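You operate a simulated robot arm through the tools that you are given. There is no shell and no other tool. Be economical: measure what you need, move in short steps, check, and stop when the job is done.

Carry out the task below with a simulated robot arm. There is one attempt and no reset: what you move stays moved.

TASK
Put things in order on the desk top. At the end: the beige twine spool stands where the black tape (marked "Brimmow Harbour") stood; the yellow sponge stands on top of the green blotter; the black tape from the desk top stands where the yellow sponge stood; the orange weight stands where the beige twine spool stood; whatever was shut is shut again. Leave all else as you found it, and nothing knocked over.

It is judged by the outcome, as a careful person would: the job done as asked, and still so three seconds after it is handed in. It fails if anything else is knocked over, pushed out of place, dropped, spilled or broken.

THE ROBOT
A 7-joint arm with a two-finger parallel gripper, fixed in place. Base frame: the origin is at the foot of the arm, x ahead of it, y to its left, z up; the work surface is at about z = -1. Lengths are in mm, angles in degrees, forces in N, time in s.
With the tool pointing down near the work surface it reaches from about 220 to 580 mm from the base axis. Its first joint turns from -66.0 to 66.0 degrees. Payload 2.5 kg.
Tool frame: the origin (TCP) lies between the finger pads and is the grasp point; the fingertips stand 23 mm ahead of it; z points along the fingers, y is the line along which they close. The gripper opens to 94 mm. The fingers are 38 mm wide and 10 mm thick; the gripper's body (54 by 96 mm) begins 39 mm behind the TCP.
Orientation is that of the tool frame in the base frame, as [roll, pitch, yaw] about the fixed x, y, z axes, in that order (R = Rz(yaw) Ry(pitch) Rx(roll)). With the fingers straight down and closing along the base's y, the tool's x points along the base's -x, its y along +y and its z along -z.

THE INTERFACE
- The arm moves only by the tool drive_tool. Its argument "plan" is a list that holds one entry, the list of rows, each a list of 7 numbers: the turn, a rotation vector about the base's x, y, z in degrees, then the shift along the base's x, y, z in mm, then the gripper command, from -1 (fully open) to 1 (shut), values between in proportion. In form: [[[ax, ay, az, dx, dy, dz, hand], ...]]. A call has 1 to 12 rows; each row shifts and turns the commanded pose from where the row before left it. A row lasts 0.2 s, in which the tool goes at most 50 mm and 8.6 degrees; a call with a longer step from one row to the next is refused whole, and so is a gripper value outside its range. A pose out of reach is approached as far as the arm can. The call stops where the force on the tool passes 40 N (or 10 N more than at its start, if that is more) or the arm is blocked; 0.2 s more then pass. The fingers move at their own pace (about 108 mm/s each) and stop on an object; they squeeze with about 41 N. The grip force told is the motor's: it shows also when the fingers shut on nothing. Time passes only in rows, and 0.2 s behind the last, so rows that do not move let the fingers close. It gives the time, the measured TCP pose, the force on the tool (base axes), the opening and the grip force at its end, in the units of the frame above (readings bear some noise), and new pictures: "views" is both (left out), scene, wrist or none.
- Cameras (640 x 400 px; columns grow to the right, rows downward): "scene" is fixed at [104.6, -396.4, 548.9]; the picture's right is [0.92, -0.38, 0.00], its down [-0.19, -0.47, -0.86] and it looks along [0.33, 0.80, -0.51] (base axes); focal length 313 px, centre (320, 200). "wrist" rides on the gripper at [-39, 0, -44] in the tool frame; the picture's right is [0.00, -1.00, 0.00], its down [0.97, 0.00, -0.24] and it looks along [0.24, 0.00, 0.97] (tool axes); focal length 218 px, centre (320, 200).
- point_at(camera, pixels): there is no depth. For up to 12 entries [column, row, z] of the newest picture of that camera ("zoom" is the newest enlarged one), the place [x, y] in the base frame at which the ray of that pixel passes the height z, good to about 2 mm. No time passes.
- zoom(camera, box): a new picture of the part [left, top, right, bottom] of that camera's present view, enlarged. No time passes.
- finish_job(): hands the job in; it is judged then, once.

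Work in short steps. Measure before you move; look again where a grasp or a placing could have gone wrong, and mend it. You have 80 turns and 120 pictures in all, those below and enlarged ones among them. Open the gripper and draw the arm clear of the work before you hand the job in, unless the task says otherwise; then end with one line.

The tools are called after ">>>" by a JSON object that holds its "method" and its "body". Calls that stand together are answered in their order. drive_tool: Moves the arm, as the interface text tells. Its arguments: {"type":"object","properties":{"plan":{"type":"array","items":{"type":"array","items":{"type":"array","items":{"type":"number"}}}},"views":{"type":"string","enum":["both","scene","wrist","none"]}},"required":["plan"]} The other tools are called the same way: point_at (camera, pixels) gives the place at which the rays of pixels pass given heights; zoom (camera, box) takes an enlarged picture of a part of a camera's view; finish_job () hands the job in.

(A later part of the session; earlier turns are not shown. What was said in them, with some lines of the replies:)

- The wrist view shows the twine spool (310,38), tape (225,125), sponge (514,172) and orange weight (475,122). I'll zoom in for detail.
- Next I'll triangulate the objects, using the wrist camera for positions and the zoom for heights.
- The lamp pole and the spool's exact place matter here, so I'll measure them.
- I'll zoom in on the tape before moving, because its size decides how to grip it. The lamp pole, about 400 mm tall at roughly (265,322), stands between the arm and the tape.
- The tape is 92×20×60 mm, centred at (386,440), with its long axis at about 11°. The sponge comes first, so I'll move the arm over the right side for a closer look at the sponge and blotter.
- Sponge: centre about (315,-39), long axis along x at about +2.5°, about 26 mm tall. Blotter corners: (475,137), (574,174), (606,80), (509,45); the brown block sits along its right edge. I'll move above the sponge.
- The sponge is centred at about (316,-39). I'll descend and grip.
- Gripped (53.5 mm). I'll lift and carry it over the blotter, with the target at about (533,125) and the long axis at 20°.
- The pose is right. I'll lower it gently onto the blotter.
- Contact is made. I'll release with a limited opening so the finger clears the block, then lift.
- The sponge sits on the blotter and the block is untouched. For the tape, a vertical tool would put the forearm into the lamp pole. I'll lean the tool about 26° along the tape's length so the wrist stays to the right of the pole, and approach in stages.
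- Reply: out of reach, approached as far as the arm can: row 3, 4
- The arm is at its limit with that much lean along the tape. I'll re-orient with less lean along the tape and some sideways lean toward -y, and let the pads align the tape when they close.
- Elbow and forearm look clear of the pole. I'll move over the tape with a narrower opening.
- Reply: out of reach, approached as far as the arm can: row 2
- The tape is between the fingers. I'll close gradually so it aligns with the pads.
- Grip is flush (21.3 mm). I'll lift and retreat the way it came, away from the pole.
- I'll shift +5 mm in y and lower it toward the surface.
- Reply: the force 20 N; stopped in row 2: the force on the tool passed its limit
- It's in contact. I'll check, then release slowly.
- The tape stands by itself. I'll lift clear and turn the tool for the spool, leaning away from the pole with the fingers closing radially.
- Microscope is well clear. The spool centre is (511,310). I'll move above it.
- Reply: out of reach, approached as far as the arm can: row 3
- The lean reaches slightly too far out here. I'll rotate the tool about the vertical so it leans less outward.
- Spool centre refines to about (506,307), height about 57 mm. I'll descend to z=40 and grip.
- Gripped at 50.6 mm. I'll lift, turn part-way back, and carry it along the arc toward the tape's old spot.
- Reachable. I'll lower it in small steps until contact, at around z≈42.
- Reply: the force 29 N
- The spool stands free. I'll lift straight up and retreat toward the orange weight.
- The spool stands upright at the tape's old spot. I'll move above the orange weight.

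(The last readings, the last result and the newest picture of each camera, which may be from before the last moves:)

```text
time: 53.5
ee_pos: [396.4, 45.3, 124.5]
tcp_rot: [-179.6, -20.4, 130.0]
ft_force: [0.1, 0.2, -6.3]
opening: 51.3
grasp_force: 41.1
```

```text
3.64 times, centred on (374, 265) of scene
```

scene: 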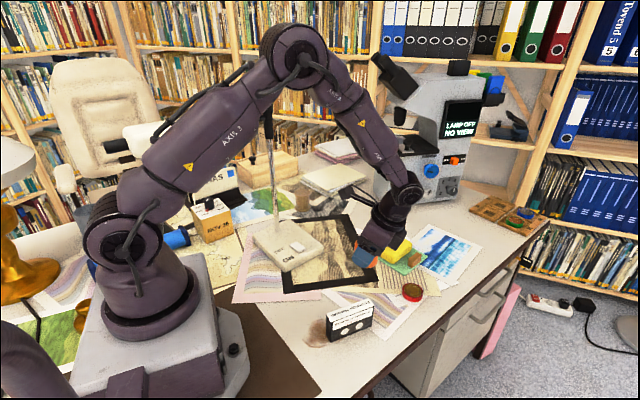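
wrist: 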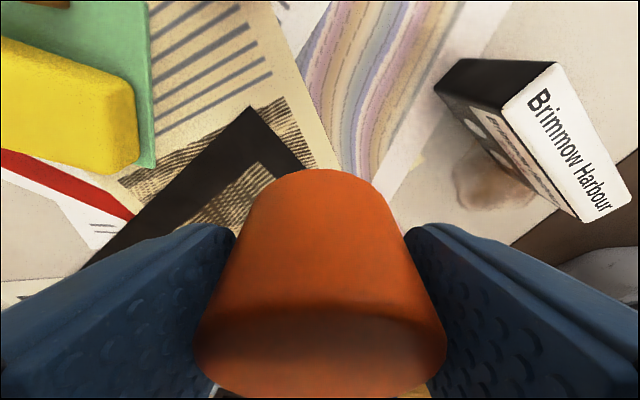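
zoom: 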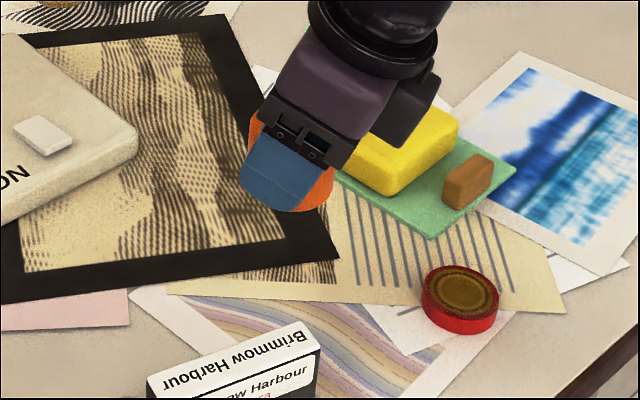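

>>> {"method": "drive_tool", "body": {"plan": [[[0, 0, -7, 8, 37, 0, 1], [0, 0, -7, 12, 37, 0, 1], [0, 0, -7, 14, 37, 0, 1], [0, 0, 0, 18, 37, 0, 1], [0, 0, 0, 18, 37, -5, 1], [0, 0, 0, 18, 37, -10, 1], [0, 0, 0, 20, 38, -15, 1], [0, 0, 0, 0, 0, -15, 1], [0, 0, 0, 0, 0, 0, 1]]]}}

```text
time: 55.5
ee_pos: [504.8, 306.8, 73.0]
tcp_rot: [-179.6, -20.3, 109.0]
ft_force: [0.3, 0.2, -6.1]
opening: 51.0
grasp_force: 41.5
```

scene: 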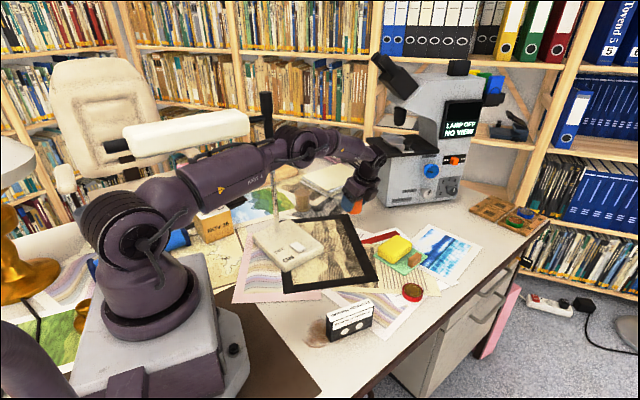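
wrist: 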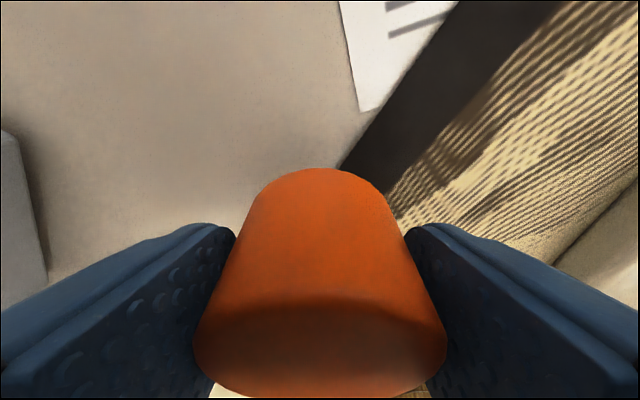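

>>> {"method": "drive_tool", "body": {"plan": [[[0, 0, 0, 0, 0, -20, 1], [0, 0, 0, 0, 0, -13, 1], [0, 0, 0, 0, 0, 0, 1]]], "views": "none"}}

>>> {"method": "drive_tool", "body": {"plan": [[[0, 0, 0, 0, 0, -3, 1], [0, 0, 0, 0, 0, 0, 1]]], "views": "none"}}

>>> {"method": "drive_tool", "body": {"plan": [[[0, 0, 0, 0, 0, -1.5, 1], [0, 0, 0, 0, 0, 0, 1]]], "views": "scene"}}

>>> {"method": "zoom", "body": {"camera": "scene", "box": [310, 150, 406, 230]}}

```text
time: 56.3
ee_pos: [504.7, 306.9, 42.3]
tcp_rot: [-179.7, -20.3, 109.0]
ft_force: [0.9, 0.9, -6.4]
opening: 51.6
grasp_force: 40.7
```

```text
time: 56.9
ee_pos: [503.5, 306.3, 39.2]
tcp_rot: [-179.6, -20.2, 109.0]
ft_force: [0.7, 0.0, -6.9]
opening: 51.1
grasp_force: 41.0
```

```text
time: 57.5
ee_pos: [504.5, 306.8, 37.8]
tcp_rot: [-179.6, -20.3, 109.0]
ft_force: [-0.1, -0.2, -6.1]
opening: 51.3
grasp_force: 40.8
```

scene: 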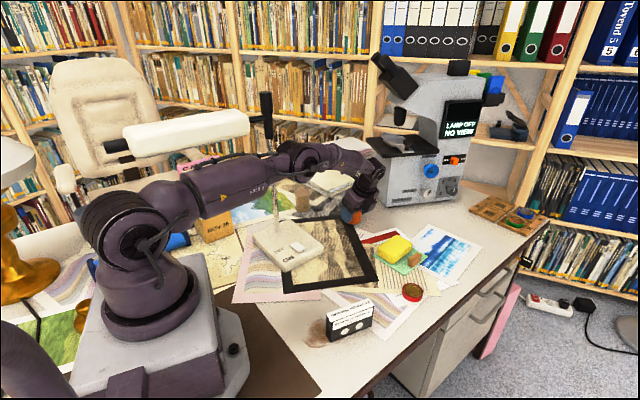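

```text
5.00 times, centred on (358, 190) of scene
```

zoom: 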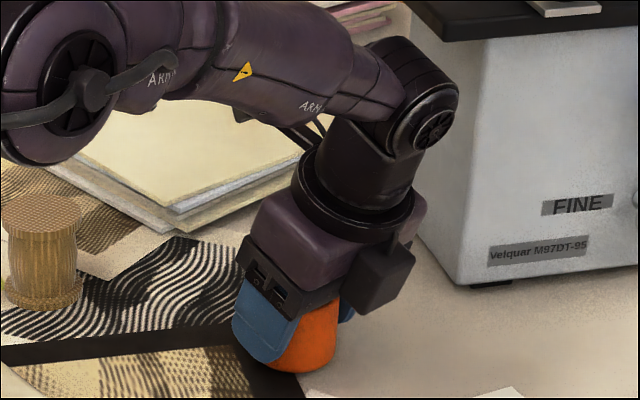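

>>> {"method": "drive_tool", "body": {"plan": [[[0, 0, 0, 0, 0, -2, 1], [0, 0, 0, 0, 0, 0, 1]]], "views": "none"}}

>>> {"method": "drive_tool", "body": {"plan": [[[0, 0, 0, 0, 0, -1.5, 1], [0, 0, 0, 0, 0, 0, 1]]], "views": "none"}}

>>> {"method": "drive_tool", "body": {"plan": [[[0, 0, 0, 0, 0, -1, 1], [0, 0, 0, 0, 0, 0, 1]]], "views": "none"}}

```text
time: 58.1
ee_pos: [504.6, 305.6, 36.6]
tcp_rot: [-179.7, -20.3, 109.0]
ft_force: [-0.1, 0.3, -6.9]
opening: 51.4
grasp_force: 41.2
```

```text
time: 58.7
ee_pos: [505.0, 304.9, 35.6]
tcp_rot: [-179.7, -20.3, 109.0]
ft_force: [-0.2, 0.5, -6.4]
opening: 51.0
grasp_force: 41.0
```

```text
time: 59.3
ee_pos: [503.8, 305.7, 34.3]
tcp_rot: [-179.7, -20.3, 109.0]
ft_force: [0.1, -0.8, -5.6]
opening: 51.1
grasp_force: 40.9
```

>>> {"method": "drive_tool", "body": {"plan": [[[0, 0, 0, 0, 0, -1, 1], [0, 0, 0, 0, 0, 0, 1]]], "views": "none"}}

>>> {"method": "drive_tool", "body": {"plan": [[[0, 0, 0, 0, 0, -1, 1], [0, 0, 0, 0, 0, 0, 1]]], "views": "none"}}

```text
time: 59.9
ee_pos: [503.4, 304.1, 33.4]
tcp_rot: [-179.7, -20.3, 108.9]
ft_force: [-1.5, 0.1, -5.9]
opening: 51.2
grasp_force: 41.3
```

```text
time: 60.5
ee_pos: [503.8, 305.1, 32.5]
tcp_rot: [-179.7, -20.3, 109.1]
ft_force: [-0.3, -1.1, -4.1]
opening: 50.9
grasp_force: 40.9
```

Force is beginning to drop, so it's touching. One more millimetre, then I'll release gradually.

>>> {"method": "drive_tool", "body": {"plan": [[[0, 0, 0, 0, 0, -1, 1], [0, 0, 0, 0, 0, 0, 1]]], "views": "none"}}

>>> {"method": "drive_tool", "body": {"plan": [[[0, 0, 0, 0, 0, 0, -0.1], [0, 0, 0, 0, 0, 0, -0.15], [0, 0, 0, 0, 0, 0, -0.25], [0, 0, 0, 0, 0, 0, -0.45], [0, 0, 0, 0, 0, 0, -0.45]]]}}

>>> {"method": "zoom", "body": {"camera": "scene", "box": [310, 150, 406, 230]}}

```text
time: 61.1
ee_pos: [503.5, 305.0, 33.8]
tcp_rot: [-179.9, -20.3, 109.0]
ft_force: [-6.1, -4.6, 11.7]
opening: 50.8
grasp_force: 41.0
```

```text
time: 62.3
ee_pos: [503.6, 304.7, 31.7]
tcp_rot: [-179.7, -20.4, 109.0]
ft_force: [0.0, -0.3, 0.2]
opening: 68.3
grasp_force: 0.0
```

scene: 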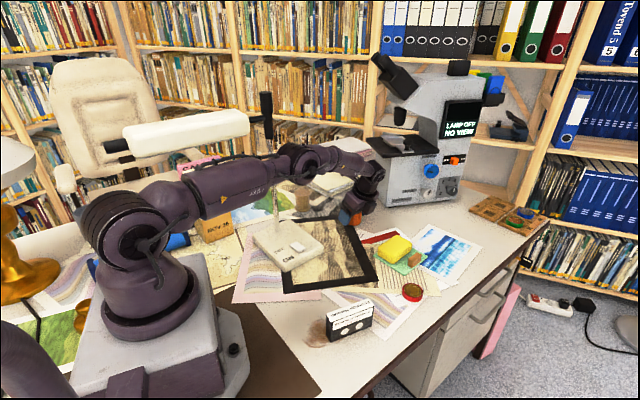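
wrist: 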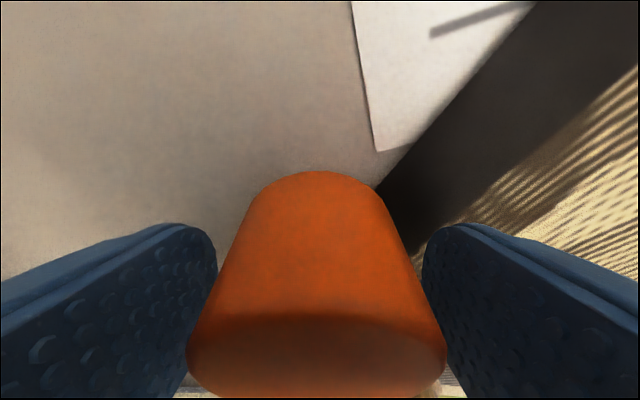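

```text
5.00 times, centred on (358, 190) of scene
```

zoom: 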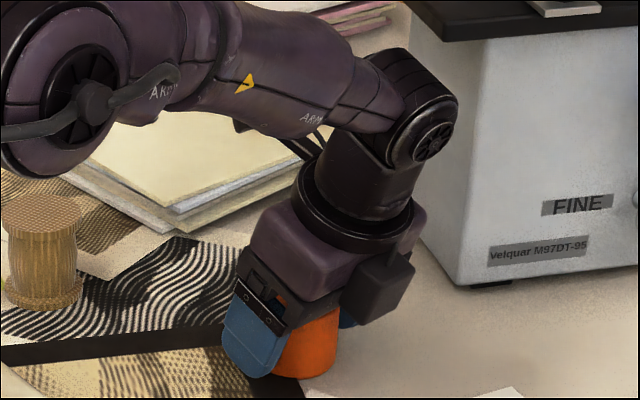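

Released and standing. I'll lift straight up, then draw the arm clear.

>>> {"method": "drive_tool", "body": {"plan": [[[0, 0, 0, 0, 0, 15, -0.45], [0, 0, 0, 0, 0, 30, -0.45], [0, 0, 0, 0, 0, 40, -0.45], [0, 0, 0, -20, -25, 30, -0.6], [0, 0, 0, -20, -35, 25, -1], [0, 0, 0, -20, -40, 25, -1], [0, 0, 0, -20, -40, 25, -1], [0, 0, 0, -20, -40, 20, -1], [0, 0, 0, -10, -40, 20, -1], [0, 0, 0, 0, 0, 0, -1]]]}}

>>> {"method": "zoom", "body": {"camera": "scene", "box": [270, 150, 446, 260]}}

>>> {"method": "zoom", "body": {"camera": "scene", "box": [290, 220, 450, 350]}}

```text
refused: row 6 steps farther than a row can; nothing moved
```

```text
3.64 times, centred on (358, 205) of scene
```

zoom: 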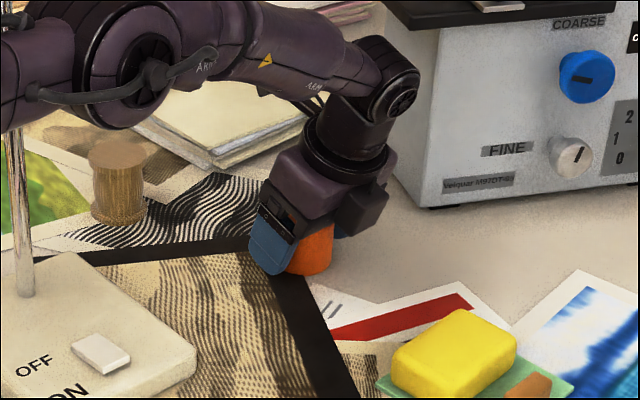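

```text
3.08 times, centred on (370, 285) of scene
```

zoom: 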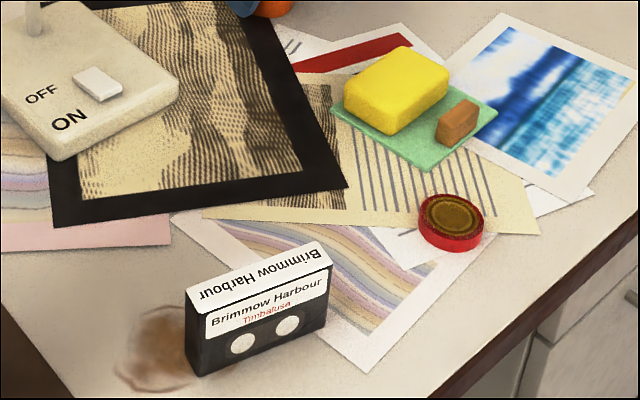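

The last plan's step was too long, so I'm sending it again with shorter steps.

>>> {"method": "drive_tool", "body": {"plan": [[[0, 0, 0, 0, 0, 15, -0.45], [0, 0, 0, 0, 0, 30, -0.45], [0, 0, 0, 0, 0, 40, -0.45], [0, 0, 0, -15, -20, 25, -0.6], [0, 0, 0, -15, -30, 20, -1], [0, 0, 0, -15, -35, 20, -1], [0, 0, 0, -15, -35, 20, -1], [0, 0, 0, -15, -35, 20, -1], [0, 0, 0, -15, -35, 20, -1], [0, 0, 0, 0, 0, 0, -1]]]}}

>>> {"method": "zoom", "body": {"camera": "scene", "box": [270, 150, 446, 260]}}

```text
time: 64.5
ee_pos: [412.1, 112.0, 243.9]
tcp_rot: [-179.7, -20.3, 109.0]
ft_force: [0.0, 0.5, 0.3]
opening: 94.0
grasp_force: 0.0
```

scene: 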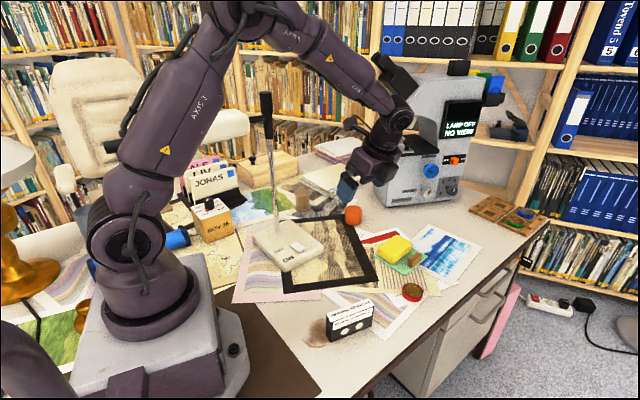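
wrist: 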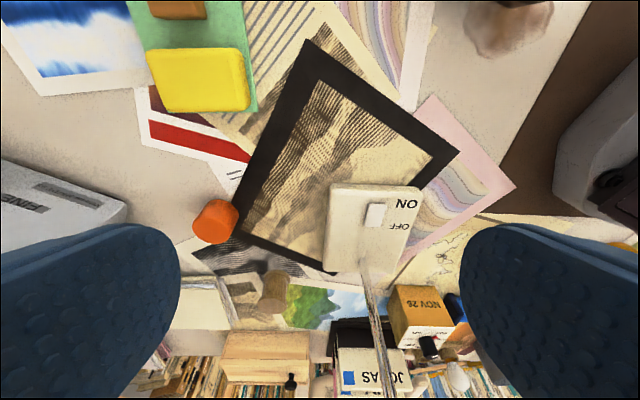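

```text
3.64 times, centred on (358, 205) of scene
```

zoom: 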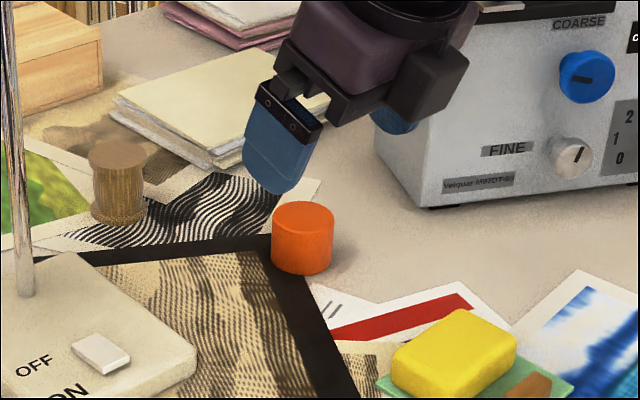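

All items stand in place, the lamp and everything else are unmoved, and the arm is clear with the gripper open.

>>> {"method": "finish_job", "body": {}}

```text
The job is handed in.
```

The job is handed in: the twine spool is at the tape's old spot, the sponge is on the green blotter, the tape is at the sponge's old spot and the orange weight is at the spool's old spot. In the last pictures everything else looked unmoved and upright, and nothing had to be opened.
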